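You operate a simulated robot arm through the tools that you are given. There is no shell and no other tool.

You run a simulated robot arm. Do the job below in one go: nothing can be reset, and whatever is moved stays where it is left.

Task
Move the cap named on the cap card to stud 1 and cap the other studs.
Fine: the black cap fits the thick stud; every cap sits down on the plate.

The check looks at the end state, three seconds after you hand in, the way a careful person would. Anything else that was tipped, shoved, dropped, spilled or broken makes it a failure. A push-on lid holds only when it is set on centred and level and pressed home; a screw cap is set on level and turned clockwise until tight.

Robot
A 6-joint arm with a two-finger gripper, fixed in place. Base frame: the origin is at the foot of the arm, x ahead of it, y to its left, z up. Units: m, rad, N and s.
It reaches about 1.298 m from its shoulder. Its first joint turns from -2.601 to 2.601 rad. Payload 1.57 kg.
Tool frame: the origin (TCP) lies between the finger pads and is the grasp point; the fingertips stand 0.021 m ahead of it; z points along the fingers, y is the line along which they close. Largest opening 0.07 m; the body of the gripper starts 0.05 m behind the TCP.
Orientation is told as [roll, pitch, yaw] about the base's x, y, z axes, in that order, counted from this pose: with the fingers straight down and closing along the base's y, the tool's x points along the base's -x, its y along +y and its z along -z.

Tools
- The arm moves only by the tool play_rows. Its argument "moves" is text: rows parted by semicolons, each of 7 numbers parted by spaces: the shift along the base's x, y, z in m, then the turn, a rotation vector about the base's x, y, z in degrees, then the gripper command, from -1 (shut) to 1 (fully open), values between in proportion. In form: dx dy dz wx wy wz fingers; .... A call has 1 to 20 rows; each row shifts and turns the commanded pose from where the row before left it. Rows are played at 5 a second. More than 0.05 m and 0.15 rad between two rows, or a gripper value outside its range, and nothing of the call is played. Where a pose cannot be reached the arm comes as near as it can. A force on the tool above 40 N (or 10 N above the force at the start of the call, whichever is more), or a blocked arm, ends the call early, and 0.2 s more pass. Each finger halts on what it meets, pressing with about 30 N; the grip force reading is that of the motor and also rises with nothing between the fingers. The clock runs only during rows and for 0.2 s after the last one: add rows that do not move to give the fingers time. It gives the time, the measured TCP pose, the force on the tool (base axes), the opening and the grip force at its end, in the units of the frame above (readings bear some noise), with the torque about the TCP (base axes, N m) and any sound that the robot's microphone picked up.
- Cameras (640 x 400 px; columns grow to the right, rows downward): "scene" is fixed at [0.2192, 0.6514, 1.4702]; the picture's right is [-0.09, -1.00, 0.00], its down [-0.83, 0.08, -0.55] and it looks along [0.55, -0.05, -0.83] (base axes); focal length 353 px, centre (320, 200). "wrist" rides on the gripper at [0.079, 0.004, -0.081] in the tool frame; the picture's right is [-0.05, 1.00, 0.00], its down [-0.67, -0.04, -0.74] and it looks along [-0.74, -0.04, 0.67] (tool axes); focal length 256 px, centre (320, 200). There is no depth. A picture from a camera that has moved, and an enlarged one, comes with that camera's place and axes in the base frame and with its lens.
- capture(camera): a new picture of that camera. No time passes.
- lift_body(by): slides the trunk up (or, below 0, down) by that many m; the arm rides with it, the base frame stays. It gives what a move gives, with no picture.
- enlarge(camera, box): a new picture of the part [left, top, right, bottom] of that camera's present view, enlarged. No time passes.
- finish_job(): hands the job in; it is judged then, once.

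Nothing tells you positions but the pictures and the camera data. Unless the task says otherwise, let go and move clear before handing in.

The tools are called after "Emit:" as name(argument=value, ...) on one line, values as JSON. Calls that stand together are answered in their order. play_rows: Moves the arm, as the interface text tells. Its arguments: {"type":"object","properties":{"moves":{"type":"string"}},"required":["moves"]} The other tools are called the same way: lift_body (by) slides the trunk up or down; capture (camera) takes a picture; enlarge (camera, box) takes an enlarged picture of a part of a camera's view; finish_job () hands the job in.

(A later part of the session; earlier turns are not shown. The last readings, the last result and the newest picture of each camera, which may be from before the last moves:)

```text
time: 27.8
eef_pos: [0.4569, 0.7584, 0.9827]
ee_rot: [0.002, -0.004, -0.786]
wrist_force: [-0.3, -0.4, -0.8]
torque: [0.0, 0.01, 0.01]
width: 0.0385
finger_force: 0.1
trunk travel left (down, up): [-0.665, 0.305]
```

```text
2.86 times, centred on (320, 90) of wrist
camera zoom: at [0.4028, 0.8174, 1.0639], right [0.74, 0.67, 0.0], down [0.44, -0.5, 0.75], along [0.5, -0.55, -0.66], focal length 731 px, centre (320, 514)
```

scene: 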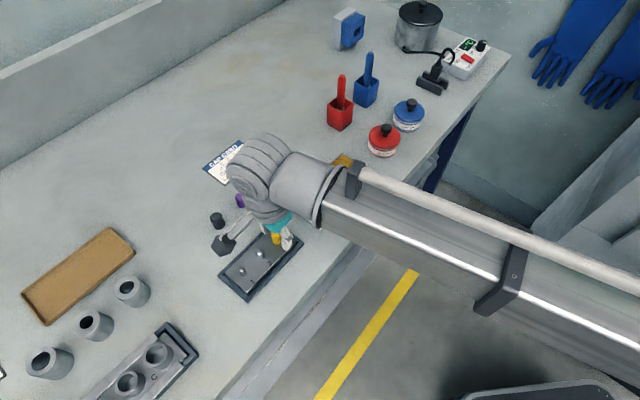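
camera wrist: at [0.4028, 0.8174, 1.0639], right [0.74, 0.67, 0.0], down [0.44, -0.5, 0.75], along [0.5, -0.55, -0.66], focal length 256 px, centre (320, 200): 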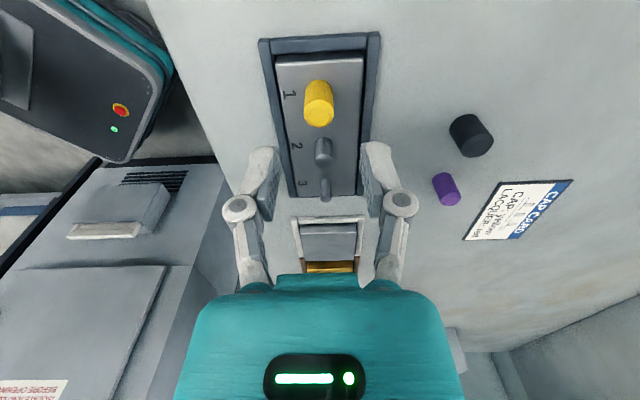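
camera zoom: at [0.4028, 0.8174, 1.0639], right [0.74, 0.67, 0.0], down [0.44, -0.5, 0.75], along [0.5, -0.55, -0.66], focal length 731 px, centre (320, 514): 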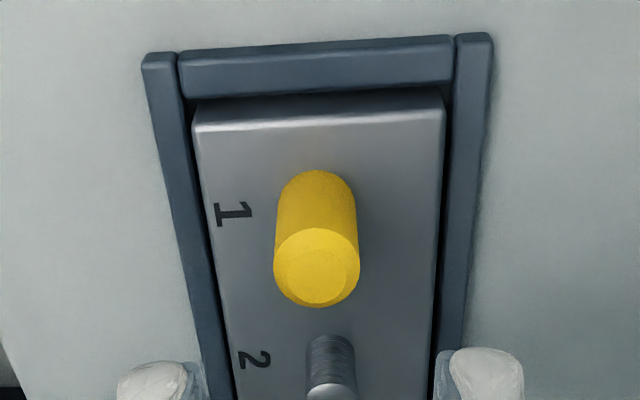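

Yellow is upright and seated on stud 1. The black cap is at about (0.582, 0.811) on the bench; I'll move above it and measure.

Emit:
play_rows(moves="0.021 0.009 0 0 0 0 0.5; 0.021 0.009 0 0 0 0 0.5; 0.021 0.009 0 0 0 0 0.5; 0.021 0.009 0 0 0 0 0.5; 0.021 0.009 0 0 0 0 0.5; 0.02 0.008 0 0 0 0 0.5; 0 0 0 0 0 0 0.5; 0 0 0 0 0 0 0.5")

Emit:
capture(camera="wrist")

Emit:
enlarge(camera="wrist", box=[240, 20, 400, 220])

Emit:
capture(camera="scene")

```text
time: 29.6
eef_pos: [0.582, 0.812, 0.9823]
ee_rot: [0.003, -0.003, -0.786]
wrist_force: [0.2, 0.1, 0.1]
torque: [-0.03, 0.03, 0.01]
width: 0.0525
finger_force: 0.1
trunk travel left (down, up): [-0.665, 0.305]
```

```text
taken
camera wrist: at [0.5281, 0.8708, 1.064], right [0.74, 0.67, 0.0], down [0.44, -0.5, 0.75], along [0.5, -0.55, -0.66], focal length 256 px, centre (320, 200)
```

wrist: 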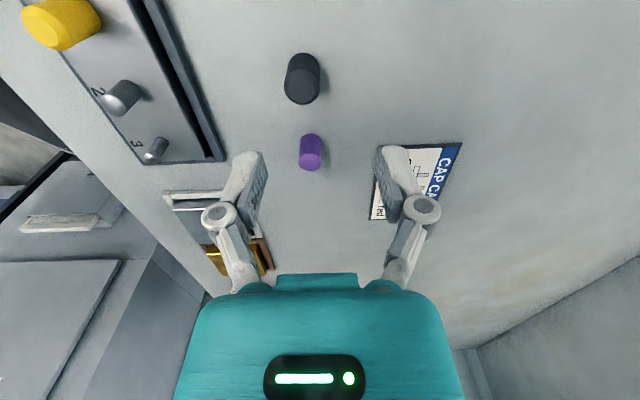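

```text
2.00 times, centred on (320, 120) of wrist
camera zoom: at [0.5281, 0.8708, 1.064], right [0.74, 0.67, 0.0], down [0.44, -0.5, 0.75], along [0.5, -0.55, -0.66], focal length 512 px, centre (320, 360)
```

zoom: 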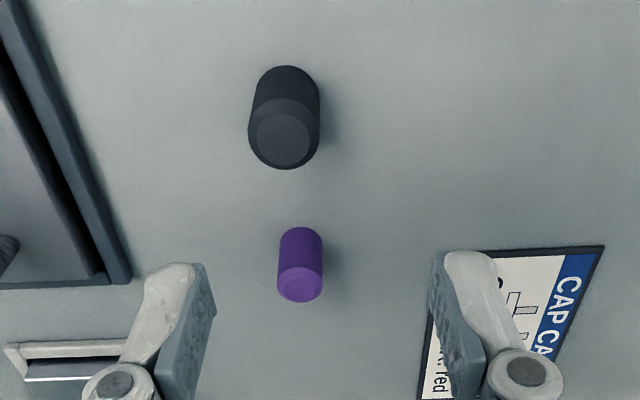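

```text
taken
```

scene: 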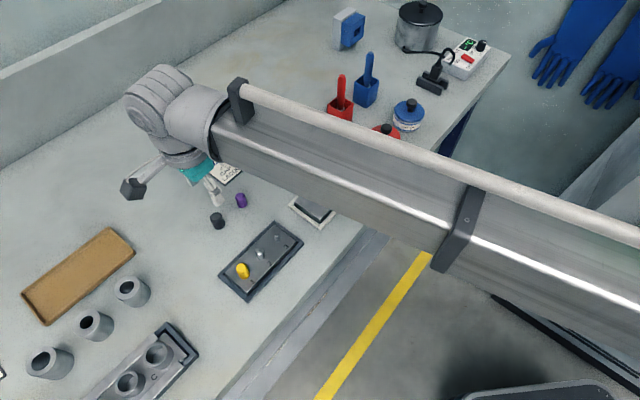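

Black is about 24 mm across and 12.4 mm off in tool y; purple sits in the same line behind it. The bench top is near z 0.866. I'll correct and lower part way.

Emit:
play_rows(moves="-0.0098 -0.0078 0 0 0 0 0.4; 0 0 0 0 0 0 0.4; 0 0 0 0 0 0 0.4")

Emit:
lift_body(by=-0.045)

Emit:
capture(camera="wrist")

Emit:
enlarge(camera="wrist", box=[240, 40, 400, 240])

```text
time: 30.4
eef_pos: [0.5721, 0.8039, 0.9839]
ee_rot: [0.004, -0.002, -0.786]
wrist_force: [0.4, -0.6, -0.2]
torque: [-0.01, 0.02, 0.02]
width: 0.0488
finger_force: 0.1
trunk travel left (down, up): [-0.665, 0.305]
```

```text
time: 31.3
eef_pos: [0.5716, 0.8033, 0.9386]
ee_rot: [0.002, -0.004, -0.786]
wrist_force: [-1.1, -0.1, 0.3]
torque: [-0.02, -0.05, 0.01]
width: 0.0493
finger_force: 0.1
trunk travel left (down, up): [-0.62, 0.35]
```

```text
taken
camera wrist: at [0.5179, 0.8625, 1.019], right [0.74, 0.67, 0.0], down [0.44, -0.5, 0.75], along [0.5, -0.55, -0.66], focal length 256 px, centre (320, 200)
```

wrist: 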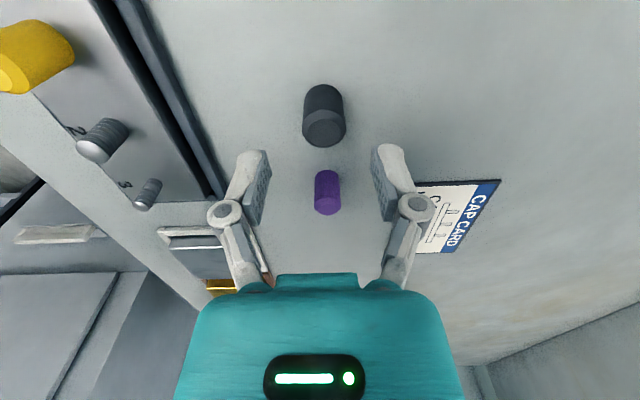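

```text
2.00 times, centred on (320, 140) of wrist
camera zoom: at [0.5179, 0.8625, 1.019], right [0.74, 0.67, 0.0], down [0.44, -0.5, 0.75], along [0.5, -0.55, -0.66], focal length 512 px, centre (320, 320)
```

zoom: 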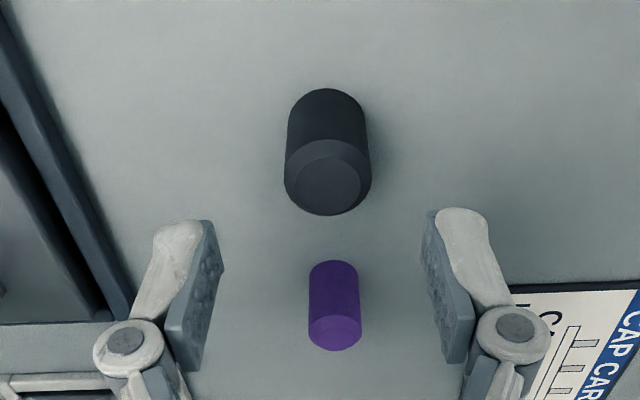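

Black needs a further 2 mm correction. I'll also zoom on the studs, which seem to show ring lines from this angle.

Emit:
enlarge(camera="wrist", box=[60, 100, 200, 220])

Emit:
play_rows(moves="0.0021 0.0007 0 0 0 0 0.3; 0 0 0 0 0 0 0.3; 0 0 0 0 0 0 0.3")

Emit:
lift_body(by=-0.025)

Emit:
enlarge(camera="wrist", box=[240, 80, 400, 280])

```text
3.33 times, centred on (130, 160) of wrist
camera zoom: at [0.5179, 0.8625, 1.019], right [0.74, 0.67, 0.0], down [0.44, -0.5, 0.75], along [0.5, -0.55, -0.66], focal length 853 px, centre (953, 333)
```

zoom: 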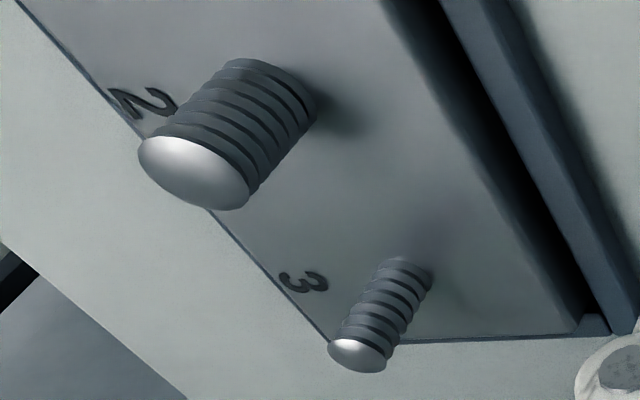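

```text
time: 32.1
eef_pos: [0.5752, 0.8042, 0.9379]
ee_rot: [0.002, -0.003, -0.786]
wrist_force: [0.8, -0.1, 0.1]
torque: [0.0, 0.01, 0.0]
width: 0.0458
finger_force: 0.0
trunk travel left (down, up): [-0.62, 0.35]
```

```text
time: 32.8
eef_pos: [0.5741, 0.8043, 0.913]
ee_rot: [0.003, -0.003, -0.786]
wrist_force: [-0.1, 0.0, -0.7]
torque: [-0.04, 0.01, -0.03]
width: 0.0453
finger_force: 0.1
trunk travel left (down, up): [-0.595, 0.375]
```

```text
2.00 times, centred on (320, 180) of wrist
camera zoom: at [0.5202, 0.8636, 0.994], right [0.74, 0.67, 0.0], down [0.44, -0.5, 0.75], along [0.5, -0.55, -0.66], focal length 512 px, centre (320, 240)
```

zoom: 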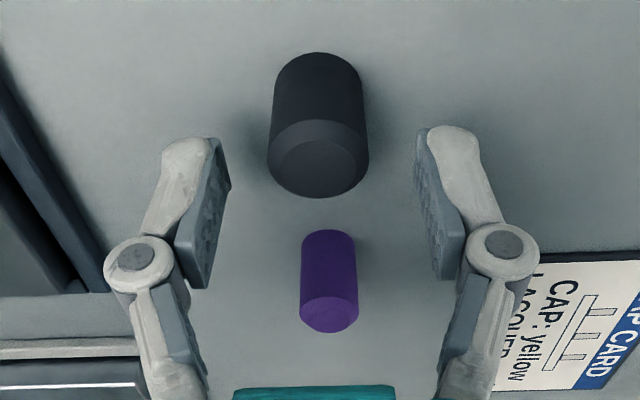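

The studs look ringed, but yellow slid on and off freely, so I'll treat these as slip-on caps. I'll lower a little more over the black cap and re-measure, since the height estimates are noisy.

Emit:
lift_body(by=-0.01)

Emit:
enlarge(camera="wrist", box=[240, 80, 400, 280])

```text
time: 33.4
eef_pos: [0.5736, 0.8039, 0.9031]
ee_rot: [0.002, -0.004, -0.788]
wrist_force: [0.4, 0.3, -0.3]
torque: [0.01, 0.02, -0.01]
width: 0.0455
finger_force: 0.0
trunk travel left (down, up): [-0.585, 0.385]
```

```text
2.00 times, centred on (320, 180) of wrist
camera zoom: at [0.5202, 0.8636, 0.984], right [0.74, 0.67, 0.0], down [0.44, -0.5, 0.75], along [0.5, -0.55, -0.66], focal length 512 px, centre (320, 240)
```

zoom: 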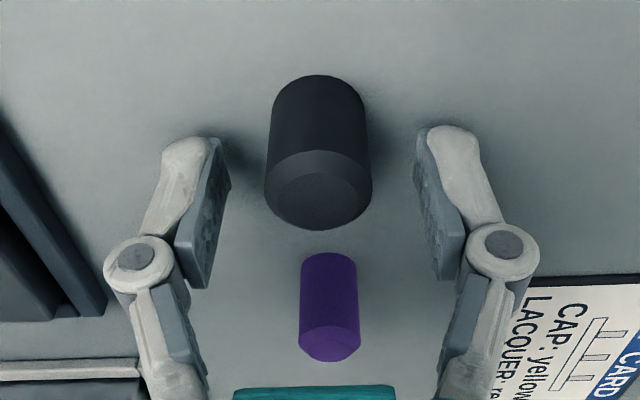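

Height estimates for the black cap still vary by about a centimetre, so I'll check the gripper against it from the fixed camera.

Emit:
enlarge(camera="scene", box=[180, 180, 260, 240])

Emit:
capture(camera="wrist")

```text
6.67 times, centred on (220, 210) of scene
camera zoom: at [0.2192, 0.6514, 1.4702], right [-0.09, -1.0, 0.0], down [-0.83, 0.08, -0.55], along [0.55, -0.05, -0.83], focal length 2355 px, centre (987, 133)
```

zoom: 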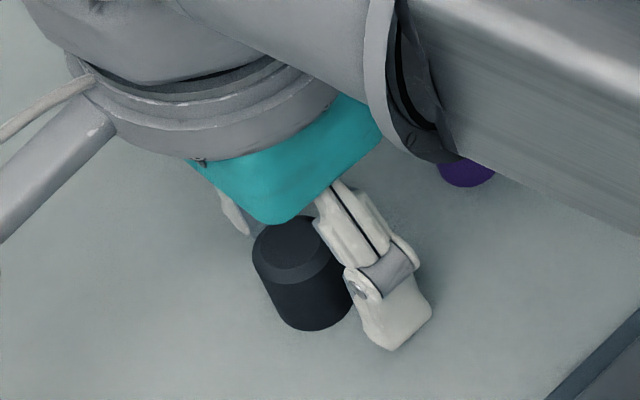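

```text
taken
camera wrist: at [0.5202, 0.8636, 0.984], right [0.74, 0.67, 0.0], down [0.44, -0.5, 0.75], along [0.5, -0.55, -0.66], focal length 256 px, centre (320, 200)
```

wrist: 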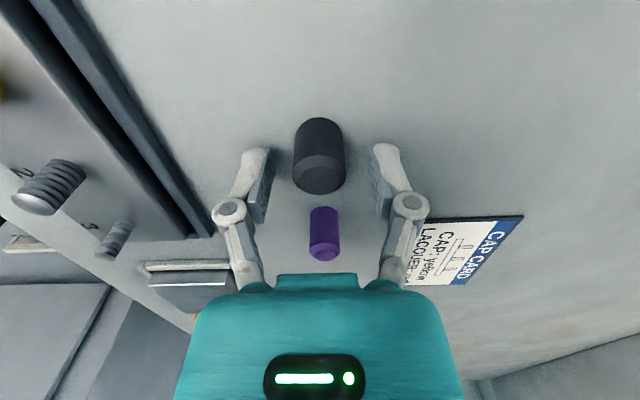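

Several independent views, including the card lying on the bench, put the bench at about z 0.879 and the black cap top at about 0.907. That makes black about 8.6 mm off toward the camera, with the fingertips only a few mm above the bench. I'll shift to centre on it and re-check.

Emit:
play_rows(moves="-0.003 0.003 0 0 0 0 0.3; -0.003 0.003 0 0 0 0 0.3; 0 0 0 0 0 0 0.3; 0 0 0 0 0 0 0.3")

Emit:
enlarge(camera="wrist", box=[240, 80, 400, 280])

Emit:
enlarge(camera="scene", box=[180, 180, 260, 240])

```text
time: 34.4
eef_pos: [0.5699, 0.8101, 0.9037]
ee_rot: [0.003, -0.004, -0.785]
wrist_force: [-0.8, -0.4, -0.2]
torque: [-0.04, -0.02, -0.01]
width: 0.0456
finger_force: 0.1
trunk travel left (down, up): [-0.585, 0.385]
```

```text
2.00 times, centred on (320, 180) of wrist
camera zoom: at [0.5144, 0.8694, 0.9839], right [0.74, 0.67, 0.0], down [0.44, -0.5, 0.75], along [0.5, -0.55, -0.66], focal length 512 px, centre (320, 240)
```

zoom: 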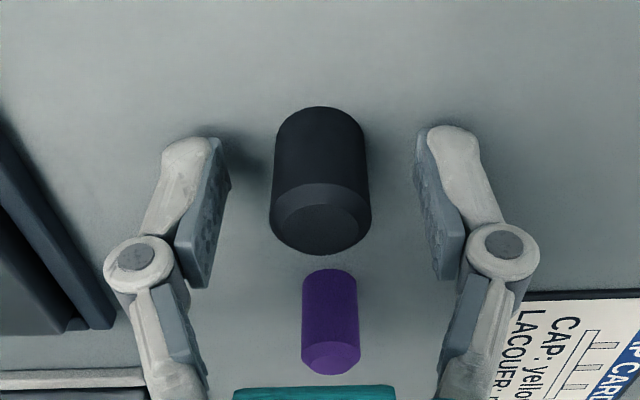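

```text
6.67 times, centred on (220, 210) of scene
camera zoom: at [0.2192, 0.6514, 1.4702], right [-0.09, -1.0, 0.0], down [-0.83, 0.08, -0.55], along [0.55, -0.05, -0.83], focal length 2355 px, centre (987, 133)
```

zoom: 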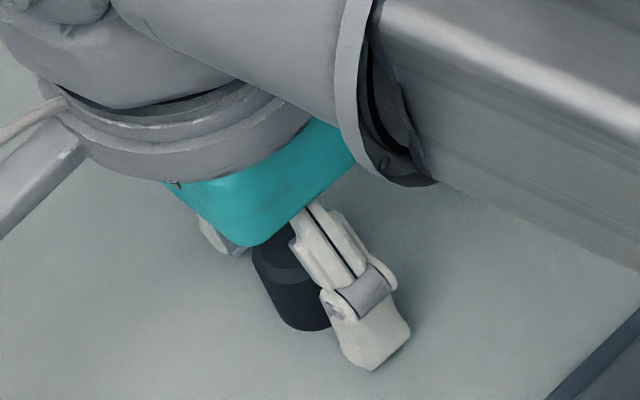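

Now it is consistent: bench at 0.879, cap top at 0.908, and the cap is centred between the pads with the tips about 3.5 mm above the bench. Closing on the black cap.

Emit:
play_rows(moves="0 0 0 0 0 0 -1; 0 0 0 0 0 0 -1; 0 0 0 0 0 0 -1; 0 0 0 0 0 0 -1; 0 0 0 0 0 0 -1")

Emit:
enlarge(camera="wrist", box=[240, 80, 400, 280])

```text
time: 35.6
eef_pos: [0.5679, 0.8104, 0.9029]
ee_rot: [0.004, -0.004, -0.786]
wrist_force: [0.7, -0.8, 1.8]
torque: [0.01, -0.03, 0.01]
width: 0.0241
finger_force: 30.2
trunk travel left (down, up): [-0.585, 0.385]
```

```text
2.00 times, centred on (320, 180) of wrist
camera zoom: at [0.5143, 0.8692, 0.9841], right [0.74, 0.67, 0.0], down [0.44, -0.5, 0.75], along [0.5, -0.55, -0.66], focal length 512 px, centre (320, 240)
```

zoom: 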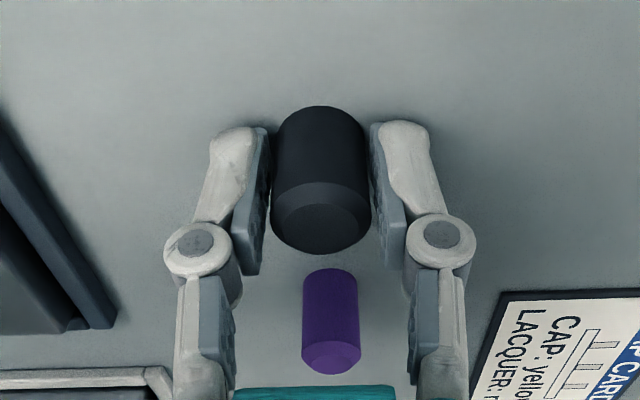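

Black is held at width 0.0241. I'll lift it, check it, then carry it over stud 2.

Emit:
lift_body(by=0.074)

Emit:
capture(camera="wrist")

Emit:
play_rows(moves="-0.0135 -0.0137 0 0 0 0 -1; -0.0135 -0.0137 0 0 0 0 -1; -0.0135 -0.0137 0 0 0 0 -1; -0.0135 -0.0137 0 0 0 0 -1; -0.0135 -0.0137 0 0 0 0 -1; -0.0136 -0.0136 0 0 0 0 -1; 0 0 0 0 0 0 -1; 0 0 0 0 0 0 -1")

Emit:
enlarge(camera="wrist", box=[280, 70, 360, 150])

Emit:
capture(camera="wrist")

```text
time: 36.7
eef_pos: [0.5683, 0.8109, 0.977]
ee_rot: [0.003, -0.003, -0.785]
wrist_force: [0.8, -0.7, -0.6]
torque: [0.01, 0.01, -0.01]
width: 0.024
finger_force: 30.0
trunk travel left (down, up): [-0.659, 0.311]
```

```text
taken
camera wrist: at [0.5145, 0.8695, 1.0578], right [0.74, 0.67, 0.0], down [0.44, -0.5, 0.75], along [0.5, -0.55, -0.66], focal length 256 px, centre (320, 200)
```

wrist: 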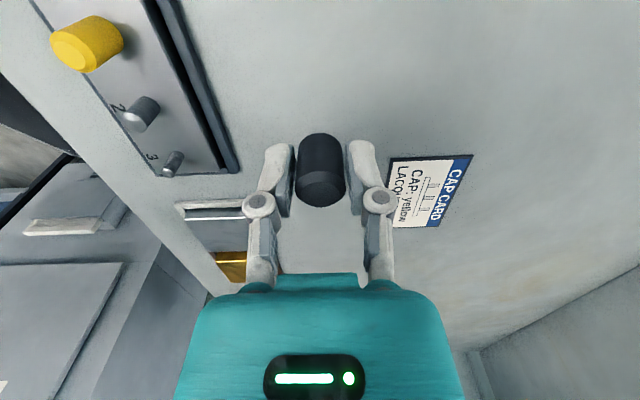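

```text
time: 38.5
eef_pos: [0.4878, 0.7264, 0.9768]
ee_rot: [0.001, -0.003, -0.785]
wrist_force: [0.7, -0.4, 0.1]
torque: [0.03, -0.03, -0.03]
width: 0.0245
finger_force: 29.7
trunk travel left (down, up): [-0.659, 0.311]
```

```text
5.00 times, centred on (320, 110) of wrist
camera zoom: at [0.4337, 0.7865, 1.0579], right [0.74, 0.67, 0.0], down [0.44, -0.5, 0.75], along [0.5, -0.55, -0.66], focal length 1280 px, centre (320, 650)
```

zoom: 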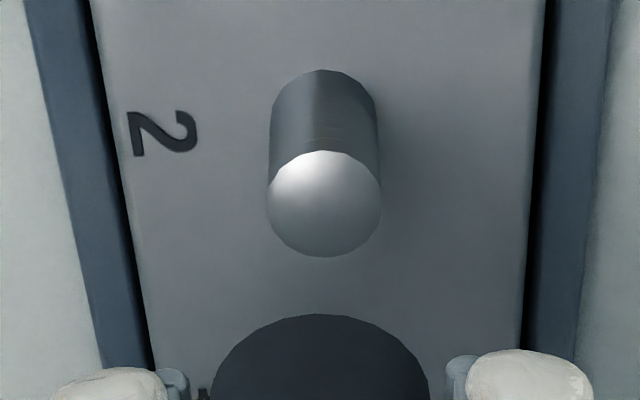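

```text
taken
camera wrist: at [0.4337, 0.7865, 1.0579], right [0.74, 0.67, 0.0], down [0.44, -0.5, 0.75], along [0.5, -0.55, -0.66], focal length 256 px, centre (320, 200)
```

wrist: 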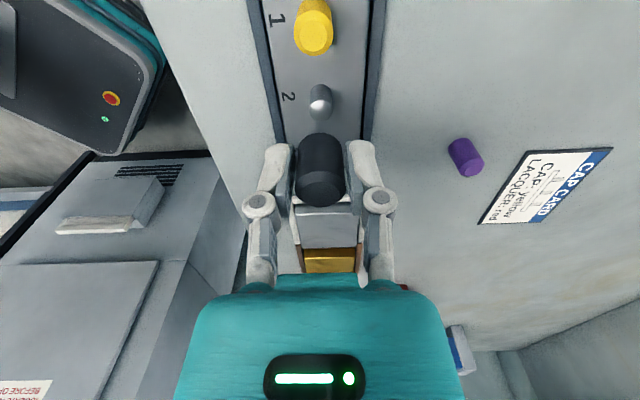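

I'm within about 1.5 mm of stud 2. I'll apply the final correction and begin lowering.

Emit:
play_rows(moves="-0.0009 0.0011 0 0 0 0 -1; 0 0 0 0 0 0 -1; 0 0 0 0 0 0 -1")

Emit:
enlarge(camera="wrist", box=[280, 70, 360, 150])

Emit:
enlarge(camera="wrist", box=[260, 110, 380, 230])

```text
time: 39.3
eef_pos: [0.4874, 0.7283, 0.9775]
ee_rot: [0.002, -0.003, -0.786]
wrist_force: [0.1, -0.9, 0.0]
torque: [-0.01, 0.01, 0.02]
width: 0.0241
finger_force: 30.1
trunk travel left (down, up): [-0.659, 0.311]
```

```text
5.00 times, centred on (320, 110) of wrist
camera zoom: at [0.4326, 0.7878, 1.0579], right [0.74, 0.67, 0.0], down [0.44, -0.5, 0.75], along [0.5, -0.55, -0.66], focal length 1280 px, centre (320, 650)
```

zoom: 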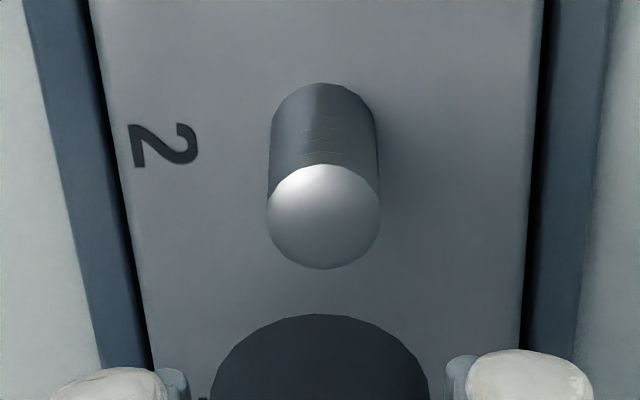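

```text
3.33 times, centred on (320, 170) of wrist
camera zoom: at [0.4326, 0.7878, 1.0579], right [0.74, 0.67, 0.0], down [0.44, -0.5, 0.75], along [0.5, -0.55, -0.66], focal length 853 px, centre (320, 300)
```

zoom: 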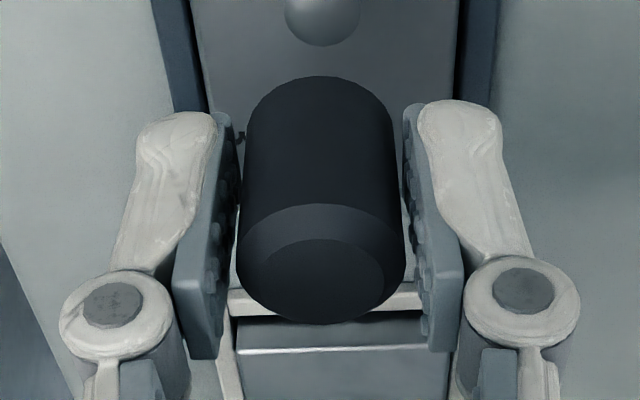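

Aligned to within about half a millimetre. Lowering in stages while watching the force.

Emit:
lift_body(by=-0.03)

Emit:
enlarge(camera="wrist", box=[260, 100, 380, 220])

Emit:
lift_body(by=-0.006)

Emit:
lift_body(by=-0.003)

Emit:
enlarge(camera="wrist", box=[260, 100, 380, 220])

```text
time: 40.0
eef_pos: [0.4862, 0.728, 0.9477]
ee_rot: [0.004, -0.005, -0.785]
wrist_force: [0.2, -0.5, 0.7]
torque: [0.03, 0.01, 0.03]
width: 0.0244
finger_force: 30.4
trunk travel left (down, up): [-0.629, 0.341]
```

```text
3.33 times, centred on (320, 160) of wrist
camera zoom: at [0.4326, 0.7876, 1.028], right [0.74, 0.67, 0.0], down [0.44, -0.5, 0.75], along [0.5, -0.55, -0.66], focal length 853 px, centre (320, 333)
```

zoom: 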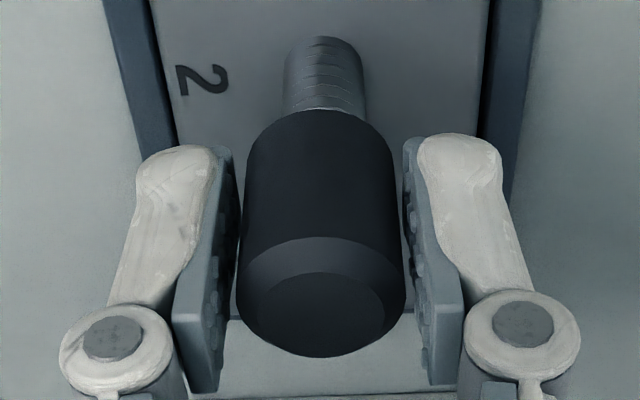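

```text
time: 40.6
eef_pos: [0.4865, 0.7287, 0.9404]
ee_rot: [0.002, -0.003, -0.788]
wrist_force: [0.8, 0.4, 0.0]
torque: [-0.01, 0.01, -0.01]
width: 0.0244
finger_force: 30.0
trunk travel left (down, up): [-0.623, 0.347]
```

```text
time: 41.1
eef_pos: [0.4874, 0.7282, 0.9387]
ee_rot: [0.001, -0.003, -0.783]
wrist_force: [0.3, -0.2, 0.7]
torque: [-0.01, 0.0, -0.01]
width: 0.0241
finger_force: 29.7
trunk travel left (down, up): [-0.62, 0.35]
```

```text
3.33 times, centred on (320, 160) of wrist
camera zoom: at [0.4326, 0.7877, 1.019], right [0.74, 0.67, 0.0], down [0.44, -0.5, 0.75], along [0.5, -0.55, -0.66], focal length 853 px, centre (320, 333)
```

zoom: 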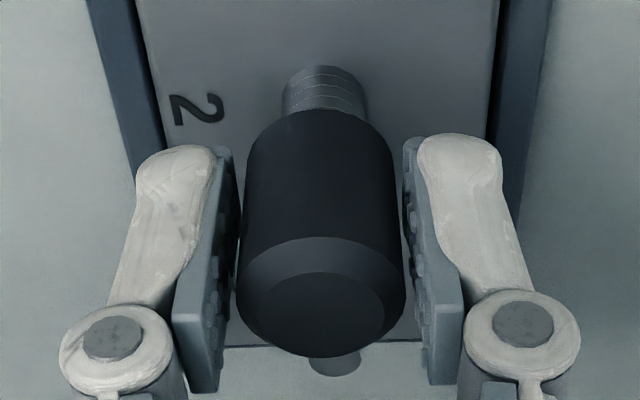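

The stud looks about 0.5 mm to the right of the cap axis. I'll nudge by that and continue down.

Emit:
play_rows(moves="0.0004 0.0004 0 0 0 0 -1; 0 0 0 0 0 0 -1")

Emit:
lift_body(by=-0.004)

Emit:
lift_body(by=-0.004)

Emit:
enlarge(camera="wrist", box=[260, 100, 380, 220])

```text
time: 41.7
eef_pos: [0.4862, 0.7298, 0.939]
ee_rot: [0.004, -0.001, -0.785]
wrist_force: [0.2, 0.2, -0.8]
torque: [-0.01, 0.0, -0.01]
width: 0.0247
finger_force: 30.3
trunk travel left (down, up): [-0.62, 0.35]
```

```text
time: 42.2
eef_pos: [0.4859, 0.7292, 0.9347]
ee_rot: [0.001, -0.003, -0.785]
wrist_force: [0.5, 0.6, 0.0]
torque: [0.0, 0.01, 0.01]
width: 0.0241
finger_force: 30.1
trunk travel left (down, up): [-0.616, 0.354]
```

```text
time: 42.8
eef_pos: [0.4859, 0.7285, 0.9299]
ee_rot: [0.001, -0.003, -0.784]
wrist_force: [-0.1, -0.3, 0.0]
torque: [0.0, -0.01, 0.01]
width: 0.0238
finger_force: 30.1
trunk travel left (down, up): [-0.612, 0.358]
```

```text
3.33 times, centred on (320, 160) of wrist
camera zoom: at [0.4325, 0.7881, 1.011], right [0.74, 0.67, 0.0], down [0.44, -0.5, 0.75], along [0.5, -0.55, -0.66], focal length 853 px, centre (320, 333)
```

zoom: 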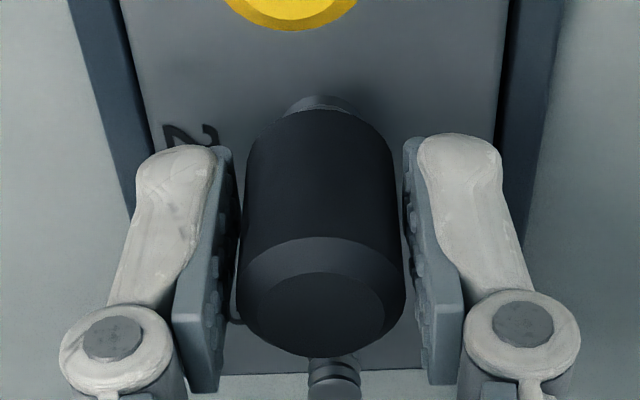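

Still no contact force and the cap is going over the stud. Continuing down to the plate.

Emit:
lift_body(by=-0.005)

Emit:
lift_body(by=-0.003)

Emit:
lift_body(by=-0.0015)

Emit:
enlarge(camera="wrist", box=[260, 100, 380, 220])

```text
time: 43.3
eef_pos: [0.487, 0.7291, 0.9249]
ee_rot: [0.001, -0.005, -0.785]
wrist_force: [0.7, -0.4, -0.8]
torque: [0.02, 0.01, 0.03]
width: 0.024
finger_force: 30.0
trunk travel left (down, up): [-0.607, 0.363]
```

```text
time: 43.8
eef_pos: [0.4867, 0.7299, 0.9227]
ee_rot: [0.002, -0.003, -0.785]
wrist_force: [-0.2, -0.6, -0.9]
torque: [0.0, 0.01, -0.02]
width: 0.0242
finger_force: 30.1
trunk travel left (down, up): [-0.604, 0.366]
```

```text
time: 44.3
eef_pos: [0.4867, 0.7294, 0.9196]
ee_rot: [0.002, -0.004, -0.785]
wrist_force: [0.0, 0.2, -0.9]
torque: [-0.01, 0.05, 0.02]
width: 0.0241
finger_force: 29.6
trunk travel left (down, up): [-0.602, 0.368]
```

```text
3.33 times, centred on (320, 160) of wrist
camera zoom: at [0.4325, 0.7882, 1.0015], right [0.74, 0.67, 0.0], down [0.44, -0.5, 0.75], along [0.5, -0.55, -0.66], focal length 853 px, centre (320, 333)
```

zoom: 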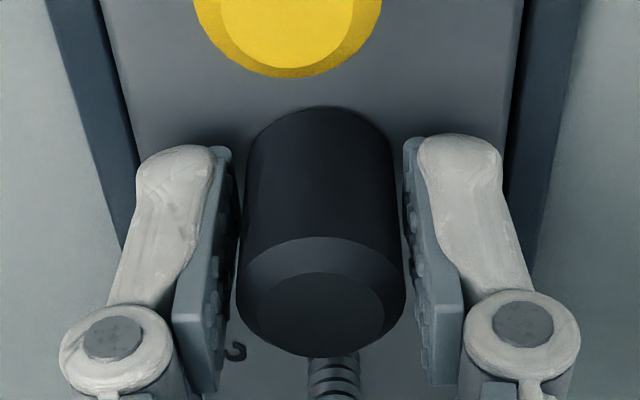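

The cap is almost on the plate. Stepping 1 mm at a time until the force rises.

Emit:
lift_body(by=-0.001)

Emit:
lift_body(by=-0.001)

```text
time: 44.9
eef_pos: [0.4874, 0.7296, 0.9206]
ee_rot: [0.002, -0.003, -0.787]
wrist_force: [-0.7, -0.2, -0.4]
torque: [-0.02, 0.01, 0.05]
width: 0.0242
finger_force: 29.8
trunk travel left (down, up): [-0.601, 0.369]
```

```text
time: 45.4
eef_pos: [0.4868, 0.7293, 0.9193]
ee_rot: [0.004, -0.003, -0.786]
wrist_force: [1.2, 1.9, 8.5]
torque: [0.03, -0.03, 0.0]
width: 0.0243
finger_force: 30.0
trunk travel left (down, up): [-0.6, 0.37]
```

Contact has started at the expected plate height. One more millimetre presses it home, then I'll relieve the load, release, and rise.

Emit:
lift_body(by=-0.001)

Emit:
lift_body(by=0.0018)

Emit:
play_rows(moves="0 0 0 0 0 0 0.25; 0 0 0 0 0 0 0.25; 0 0 0 0 0 0 0.25; 0 0 0 0 0 0 0.25")

Emit:
lift_body(by=0.065)

Emit:
capture(camera="wrist")

Emit:
enlarge(camera="wrist", box=[260, 20, 380, 160])

```text
time: 45.9
eef_pos: [0.4865, 0.7291, 0.9184]
ee_rot: [0.004, -0.005, -0.786]
wrist_force: [5.2, 8.0, 24.2]
torque: [0.13, -0.13, 0.05]
width: 0.0242
finger_force: 29.8
trunk travel left (down, up): [-0.599, 0.371]
```

```text
time: 46.4
eef_pos: [0.486, 0.7285, 0.9194]
ee_rot: [0.002, -0.004, -0.785]
wrist_force: [-0.1, 1.2, 1.8]
torque: [0.03, -0.01, -0.01]
width: 0.0242
finger_force: 30.1
trunk travel left (down, up): [-0.601, 0.369]
```

```text
time: 47.4
eef_pos: [0.4858, 0.7288, 0.9197]
ee_rot: [0.002, -0.004, -0.786]
wrist_force: [0.0, -0.3, -0.5]
torque: [-0.01, -0.02, 0.04]
width: 0.0438
finger_force: 0.1
trunk travel left (down, up): [-0.601, 0.369]
```

```text
time: 48.4
eef_pos: [0.4863, 0.7283, 0.9845]
ee_rot: [0.001, -0.003, -0.786]
wrist_force: [-0.4, -0.4, -0.2]
torque: [0.0, -0.02, -0.02]
width: 0.0439
finger_force: 0.1
trunk travel left (down, up): [-0.666, 0.304]
```

```text
taken
camera wrist: at [0.4326, 0.7883, 1.0652], right [0.74, 0.67, 0.0], down [0.44, -0.5, 0.75], along [0.5, -0.55, -0.66], focal length 256 px, centre (320, 200)
```

wrist: 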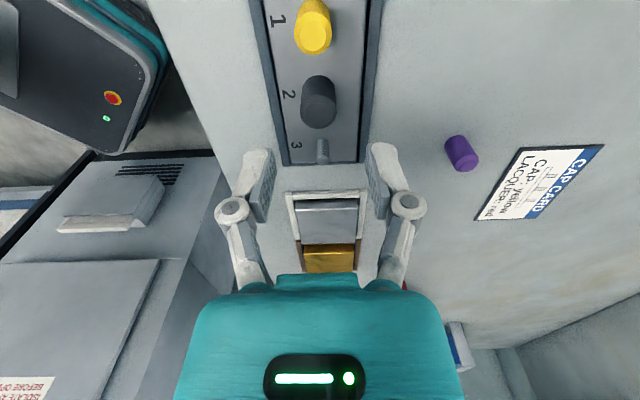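

```text
2.86 times, centred on (320, 90) of wrist
camera zoom: at [0.4326, 0.7883, 1.0652], right [0.74, 0.67, 0.0], down [0.44, -0.5, 0.75], along [0.5, -0.55, -0.66], focal length 731 px, centre (320, 514)
```

zoom: 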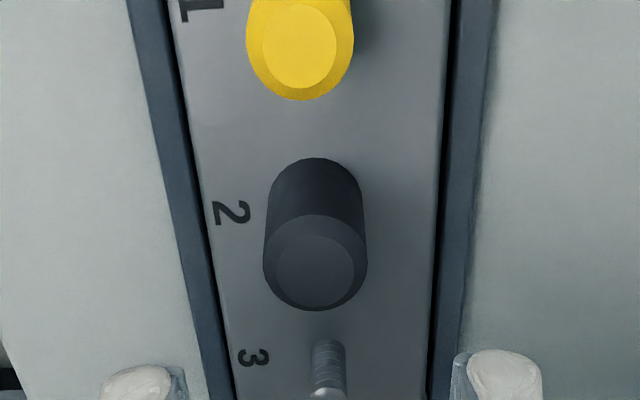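

Black is upright and down on stud 2. Purple is at about (0.611, 0.767); moving above it.

Emit:
play_rows(moves="0.0177 0.0054 0 0 0 0 0.25; 0.0177 0.0054 0 0 0 0 0.25; 0.0177 0.0054 0 0 0 0 0.25; 0.0177 0.0054 0 0 0 0 0.25; 0.0177 0.0054 0 0 0 0 0.25; 0.0177 0.0054 0 0 0 0 0.25; 0.0176 0.0055 0 0 0 0 0.25; 0 0 0 0 0 0 0.25; 0 0 0 0 0 0 0.25")

Emit:
lift_body(by=-0.04)

Emit:
capture(camera="wrist")

Emit:
enlarge(camera="wrist", box=[240, 40, 400, 240])

```text
time: 50.4
eef_pos: [0.6098, 0.7655, 0.9839]
ee_rot: [0.003, -0.003, -0.785]
wrist_force: [-0.4, 0.2, -1.1]
torque: [-0.01, 0.01, 0.01]
width: 0.0439
finger_force: 0.0
trunk travel left (down, up): [-0.666, 0.304]
```

```text
time: 51.3
eef_pos: [0.6101, 0.7645, 0.9438]
ee_rot: [0.003, -0.003, -0.787]
wrist_force: [-0.2, 0.5, 0.1]
torque: [0.01, 0.02, -0.01]
width: 0.0438
finger_force: 0.0
trunk travel left (down, up): [-0.626, 0.344]
```

```text
taken
camera wrist: at [0.5563, 0.8241, 1.0253], right [0.74, 0.67, 0.0], down [0.44, -0.5, 0.75], along [0.5, -0.55, -0.66], focal length 256 px, centre (320, 200)
```

wrist: 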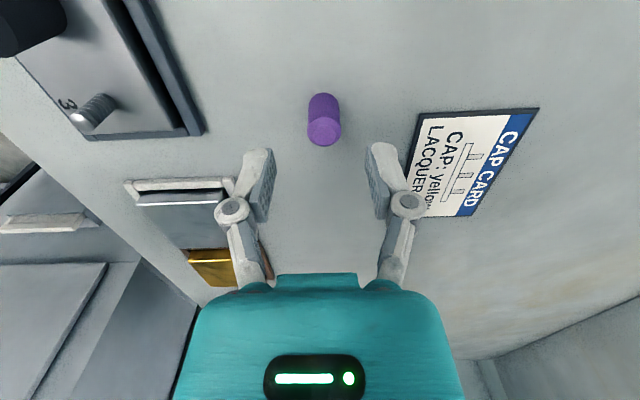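

```text
2.00 times, centred on (320, 140) of wrist
camera zoom: at [0.5563, 0.8241, 1.0253], right [0.74, 0.67, 0.0], down [0.44, -0.5, 0.75], along [0.5, -0.55, -0.66], focal length 512 px, centre (320, 320)
```

zoom: 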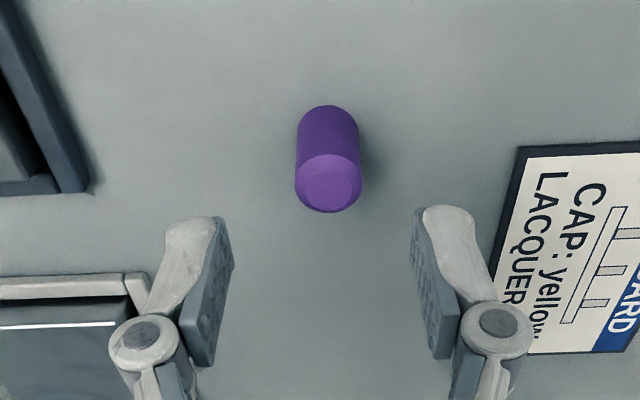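

Purple is about 2 mm off. I'll correct, then lower to just above grasp height.

Emit:
play_rows(moves="0.0001 0.0025 0 0 0 0 0.15; 0 0 0 0 0 0 0.15; 0 0 0 0 0 0 0.15")

Emit:
lift_body(by=-0.03)

Emit:
enlarge(camera="wrist", box=[240, 80, 400, 280])

```text
time: 52.1
eef_pos: [0.6113, 0.7694, 0.9456]
ee_rot: [0.002, -0.003, -0.786]
wrist_force: [-1.1, 0.5, 0.4]
torque: [-0.01, 0.01, 0.03]
width: 0.0404
finger_force: 0.1
trunk travel left (down, up): [-0.626, 0.344]
```

```text
time: 52.8
eef_pos: [0.6098, 0.768, 0.9149]
ee_rot: [0.003, -0.004, -0.786]
wrist_force: [0.8, 0.4, -0.2]
torque: [-0.03, 0.01, 0.0]
width: 0.04
finger_force: 0.2
trunk travel left (down, up): [-0.596, 0.374]
```

```text
2.00 times, centred on (320, 180) of wrist
camera zoom: at [0.5564, 0.8271, 0.9953], right [0.74, 0.67, 0.0], down [0.44, -0.5, 0.75], along [0.5, -0.55, -0.66], focal length 512 px, centre (320, 240)
```

zoom: 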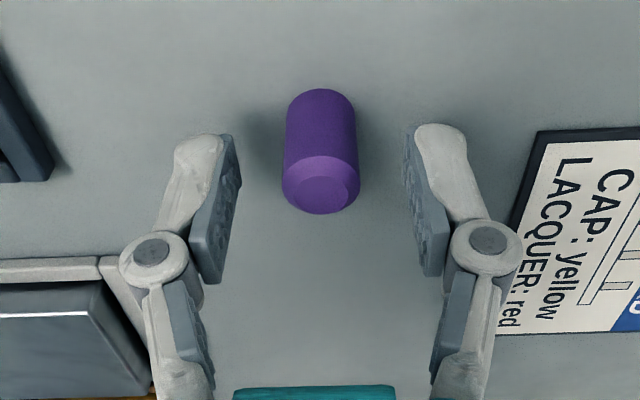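

Purple is centred. Lowering the last 11 mm to grasp height and closing.

Emit:
lift_body(by=-0.011)

Emit:
play_rows(moves="0 0 0 0 0 0 -1; 0 0 0 0 0 0 -1; 0 0 0 0 0 0 -1; 0 0 0 0 0 0 -1; 0 0 0 0 0 0 -1")

Emit:
enlarge(camera="wrist", box=[240, 80, 400, 280])

```text
time: 53.4
eef_pos: [0.6105, 0.7676, 0.9037]
ee_rot: [0.004, -0.004, -0.784]
wrist_force: [-0.7, 0.2, 0.0]
torque: [0.0, 0.0, 0.02]
width: 0.0403
finger_force: 0.0
trunk travel left (down, up): [-0.585, 0.385]
```

```text
time: 54.6
eef_pos: [0.6104, 0.7684, 0.9044]
ee_rot: [0.003, -0.004, -0.785]
wrist_force: [-0.6, 0.4, 2.3]
torque: [0.02, -0.01, -0.02]
width: 0.0195
finger_force: 30.1
trunk travel left (down, up): [-0.585, 0.385]
```

```text
2.00 times, centred on (320, 180) of wrist
camera zoom: at [0.5564, 0.8271, 0.9844], right [0.74, 0.67, 0.0], down [0.44, -0.5, 0.75], along [0.5, -0.55, -0.66], focal length 512 px, centre (320, 240)
```

zoom: 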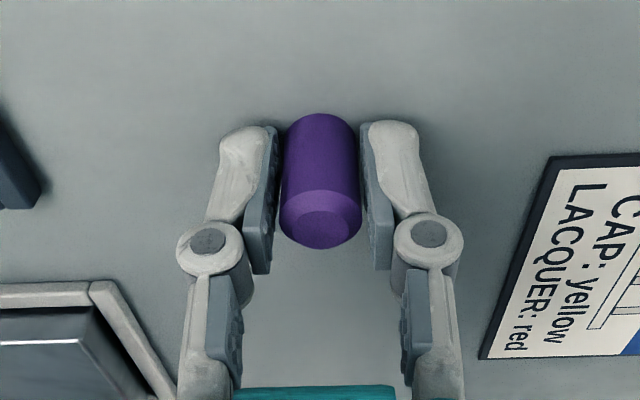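

Purple is held at 0.0195. Lifting and carrying it to above stud 3.

Emit:
lift_body(by=0.0735)

Emit:
play_rows(moves="-0.0157 -0.0114 0 0 0 0 -1; -0.0157 -0.0114 0 0 0 0 -1; -0.0157 -0.0114 0 0 0 0 -1; -0.0157 -0.0114 0 0 0 0 -1; -0.0157 -0.0114 0 0 0 0 -1; -0.0157 -0.0114 0 0 0 0 -1; 0 0 0 0 0 0 -1; 0 0 0 0 0 0 -1")

Emit:
enlarge(camera="wrist", box=[280, 70, 360, 150])

Emit:
capture(camera="wrist")

```text
time: 55.7
eef_pos: [0.6104, 0.7679, 0.9774]
ee_rot: [0.003, -0.003, -0.784]
wrist_force: [0.0, -0.1, 0.1]
torque: [0.0, 0.04, -0.03]
width: 0.0198
finger_force: 30.3
trunk travel left (down, up): [-0.658, 0.312]
```

```text
time: 57.5
eef_pos: [0.5158, 0.6988, 0.9757]
ee_rot: [0.002, -0.004, -0.787]
wrist_force: [-0.9, -0.2, 0.3]
torque: [0.04, -0.01, 0.03]
width: 0.0194
finger_force: 30.1
trunk travel left (down, up): [-0.658, 0.312]
```

```text
5.00 times, centred on (320, 110) of wrist
camera zoom: at [0.4619, 0.7584, 1.0577], right [0.74, 0.67, 0.0], down [0.44, -0.5, 0.75], along [0.5, -0.55, -0.66], focal length 1280 px, centre (320, 650)
```

zoom: 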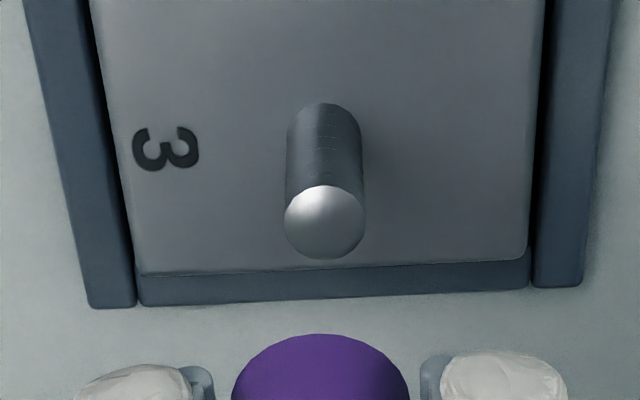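

```text
taken
camera wrist: at [0.4619, 0.7584, 1.0577], right [0.74, 0.67, 0.0], down [0.44, -0.5, 0.75], along [0.5, -0.55, -0.66], focal length 256 px, centre (320, 200)
```

wrist: 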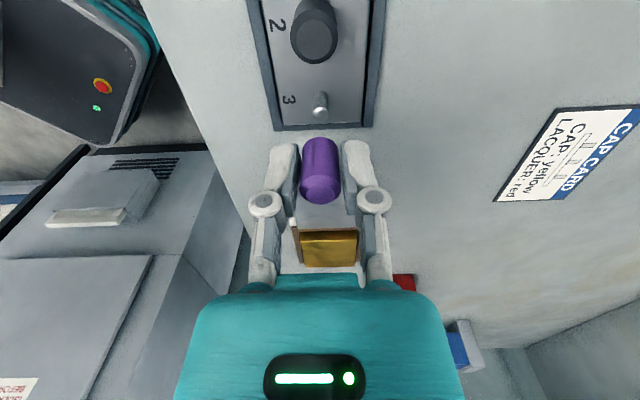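

Aligned in x; the stud shows about 0.4 mm to the right. I'll nudge by that and lower in stages.

Emit:
play_rows(moves="0.0003 0.0003 0 0 0 0 -1; 0 0 0 0 0 0 -1")

Emit:
lift_body(by=-0.03)

Emit:
enlarge(camera="wrist", box=[260, 100, 380, 220])

Emit:
lift_body(by=-0.008)

Emit:
enlarge(camera="wrist", box=[260, 100, 380, 220])

```text
time: 58.1
eef_pos: [0.5162, 0.6996, 0.9776]
ee_rot: [0.001, -0.005, -0.785]
wrist_force: [0.7, 0.1, 0.3]
torque: [-0.04, 0.0, -0.01]
width: 0.0194
finger_force: 29.6
trunk travel left (down, up): [-0.658, 0.312]
```

```text
time: 58.9
eef_pos: [0.5165, 0.7, 0.9477]
ee_rot: [0.004, -0.004, -0.785]
wrist_force: [-0.5, 0.2, 0.6]
torque: [-0.02, 0.01, 0.02]
width: 0.0196
finger_force: 29.7
trunk travel left (down, up): [-0.628, 0.342]
```

```text
3.33 times, centred on (320, 160) of wrist
camera zoom: at [0.4621, 0.7587, 1.0278], right [0.74, 0.67, 0.0], down [0.44, -0.5, 0.75], along [0.5, -0.55, -0.66], focal length 853 px, centre (320, 333)
```

zoom: 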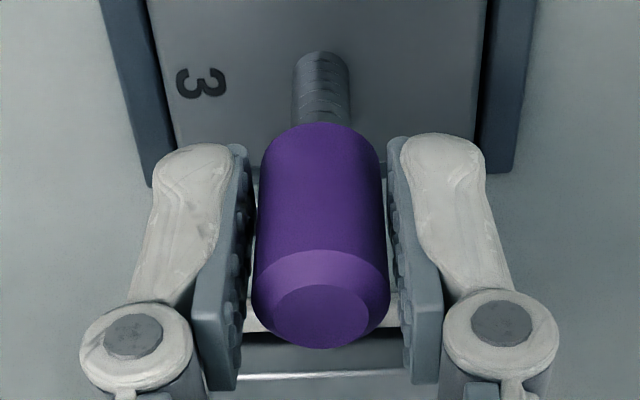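

```text
time: 59.4
eef_pos: [0.5166, 0.6985, 0.9389]
ee_rot: [0.002, -0.003, -0.785]
wrist_force: [0.4, 0.7, -0.6]
torque: [0.0, -0.01, -0.01]
width: 0.0196
finger_force: 29.9
trunk travel left (down, up): [-0.62, 0.35]
```

```text
3.33 times, centred on (320, 160) of wrist
camera zoom: at [0.4621, 0.7588, 1.0198], right [0.74, 0.67, 0.0], down [0.44, -0.5, 0.75], along [0.5, -0.55, -0.66], focal length 853 px, centre (320, 333)
```

zoom: 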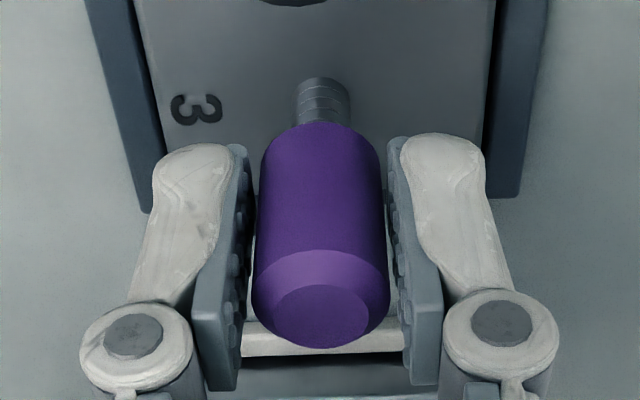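

The stud is centred under the purple cap and there is no contact yet. Continuing down.

Emit:
lift_body(by=-0.004)

Emit:
lift_body(by=-0.004)

Emit:
lift_body(by=-0.005)

Emit:
lift_body(by=-0.003)

Emit:
enlarge(camera="wrist", box=[260, 100, 380, 220])

```text
time: 60.0
eef_pos: [0.5158, 0.6998, 0.9346]
ee_rot: [0.003, -0.003, -0.786]
wrist_force: [-0.5, 0.0, -1.1]
torque: [-0.04, -0.02, -0.03]
width: 0.0196
finger_force: 29.9
trunk travel left (down, up): [-0.616, 0.354]
```

```text
time: 60.5
eef_pos: [0.5169, 0.6996, 0.931]
ee_rot: [0.002, -0.003, -0.785]
wrist_force: [0.1, 0.7, 0.8]
torque: [-0.01, -0.01, 0.0]
width: 0.0194
finger_force: 29.7
trunk travel left (down, up): [-0.612, 0.358]
```

```text
time: 61.0
eef_pos: [0.5181, 0.6992, 0.9261]
ee_rot: [0.002, -0.005, -0.787]
wrist_force: [-1.2, -0.2, -0.6]
torque: [0.02, -0.01, -0.01]
width: 0.0199
finger_force: 30.1
trunk travel left (down, up): [-0.607, 0.363]
```

```text
time: 61.5
eef_pos: [0.5172, 0.701, 0.922]
ee_rot: [0.002, -0.002, -0.785]
wrist_force: [-0.4, -0.2, -0.4]
torque: [-0.01, 0.02, -0.05]
width: 0.0198
finger_force: 30.4
trunk travel left (down, up): [-0.604, 0.366]
```

```text
3.33 times, centred on (320, 160) of wrist
camera zoom: at [0.4621, 0.7588, 1.0038], right [0.74, 0.67, 0.0], down [0.44, -0.5, 0.75], along [0.5, -0.55, -0.66], focal length 853 px, centre (320, 333)
```

zoom: 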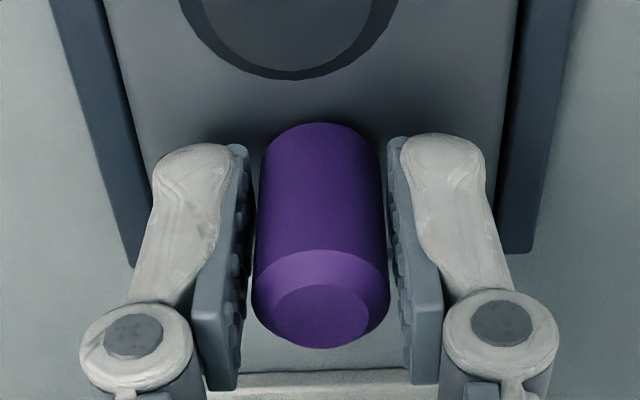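

About 4 mm to go. Small steps until the force rises.

Emit:
lift_body(by=-0.002)

Emit:
lift_body(by=-0.001)

Emit:
lift_body(by=-0.001)

```text
time: 62.1
eef_pos: [0.5182, 0.7002, 0.9208]
ee_rot: [0.002, -0.003, -0.786]
wrist_force: [0.6, 0.1, -1.0]
torque: [0.0, 0.0, 0.02]
width: 0.0197
finger_force: 29.9
trunk travel left (down, up): [-0.602, 0.368]
```

```text
time: 62.6
eef_pos: [0.5178, 0.6998, 0.9204]
ee_rot: [0.002, -0.003, -0.784]
wrist_force: [0.6, -0.2, -0.5]
torque: [0.01, 0.01, 0.05]
width: 0.0196
finger_force: 30.1
trunk travel left (down, up): [-0.601, 0.369]
```

```text
time: 63.1
eef_pos: [0.5156, 0.7, 0.9205]
ee_rot: [0.003, -0.004, -0.785]
wrist_force: [1.8, 1.7, 8.1]
torque: [0.03, -0.02, -0.03]
width: 0.0194
finger_force: 29.9
trunk travel left (down, up): [-0.6, 0.37]
```

Contact has started at the same trunk height as the black cap. I'll press another millimetre, relieve the load, release, and rise clear.

Emit:
lift_body(by=-0.001)

Emit:
lift_body(by=0.0018)

Emit:
play_rows(moves="0 0 0 0 0 0 0.1; 0 0 0 0 0 0 0.1; 0 0 0 0 0 0 0.1; 0 0 0 0 0 0 0.1")

Emit:
lift_body(by=0.07)

Emit:
capture(camera="wrist")

Emit:
enlarge(camera="wrist", box=[260, 0, 380, 140])

```text
time: 63.6
eef_pos: [0.5169, 0.6984, 0.9196]
ee_rot: [0.006, -0.003, -0.785]
wrist_force: [4.5, 6.7, 24.2]
torque: [0.11, -0.1, -0.04]
width: 0.0195
finger_force: 29.7
trunk travel left (down, up): [-0.599, 0.371]
```

```text
time: 64.1
eef_pos: [0.5155, 0.6983, 0.9206]
ee_rot: [0.0, -0.006, -0.785]
wrist_force: [0.1, -0.2, -0.7]
torque: [0.02, 0.02, 0.02]
width: 0.0195
finger_force: 30.1
trunk travel left (down, up): [-0.601, 0.369]
```

```text
time: 65.1
eef_pos: [0.5167, 0.7003, 0.9203]
ee_rot: [0.001, -0.003, -0.786]
wrist_force: [0.1, 0.0, 0.3]
torque: [0.0, 0.0, 0.05]
width: 0.0385
finger_force: 0.0
trunk travel left (down, up): [-0.601, 0.369]
```

```text
time: 66.2
eef_pos: [0.5164, 0.6993, 0.9887]
ee_rot: [0.001, -0.003, -0.786]
wrist_force: [0.2, 0.2, 0.3]
torque: [0.03, -0.03, -0.01]
width: 0.0386
finger_force: 0.0
trunk travel left (down, up): [-0.671, 0.299]
```

```text
taken
camera wrist: at [0.4622, 0.7589, 1.0705], right [0.74, 0.67, 0.0], down [0.44, -0.5, 0.75], along [0.5, -0.55, -0.66], focal length 256 px, centre (320, 200)
```

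wrist: 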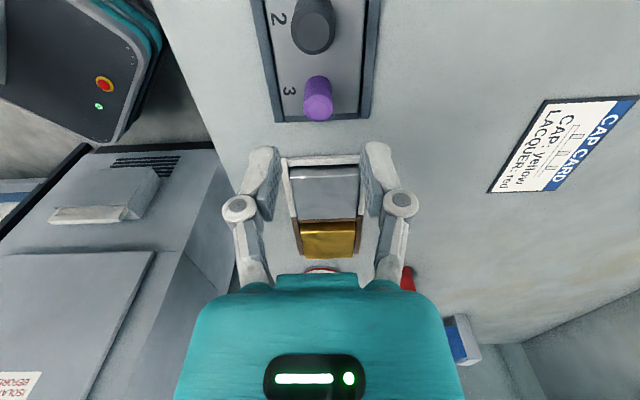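

```text
2.86 times, centred on (320, 70) of wrist
camera zoom: at [0.4622, 0.7589, 1.0705], right [0.74, 0.67, 0.0], down [0.44, -0.5, 0.75], along [0.5, -0.55, -0.66], focal length 731 px, centre (320, 571)
```

zoom: 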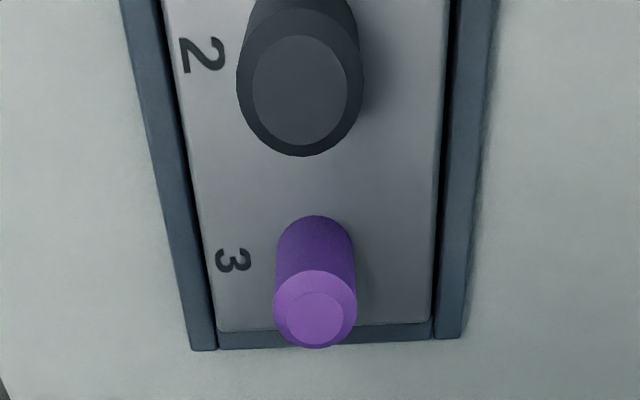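

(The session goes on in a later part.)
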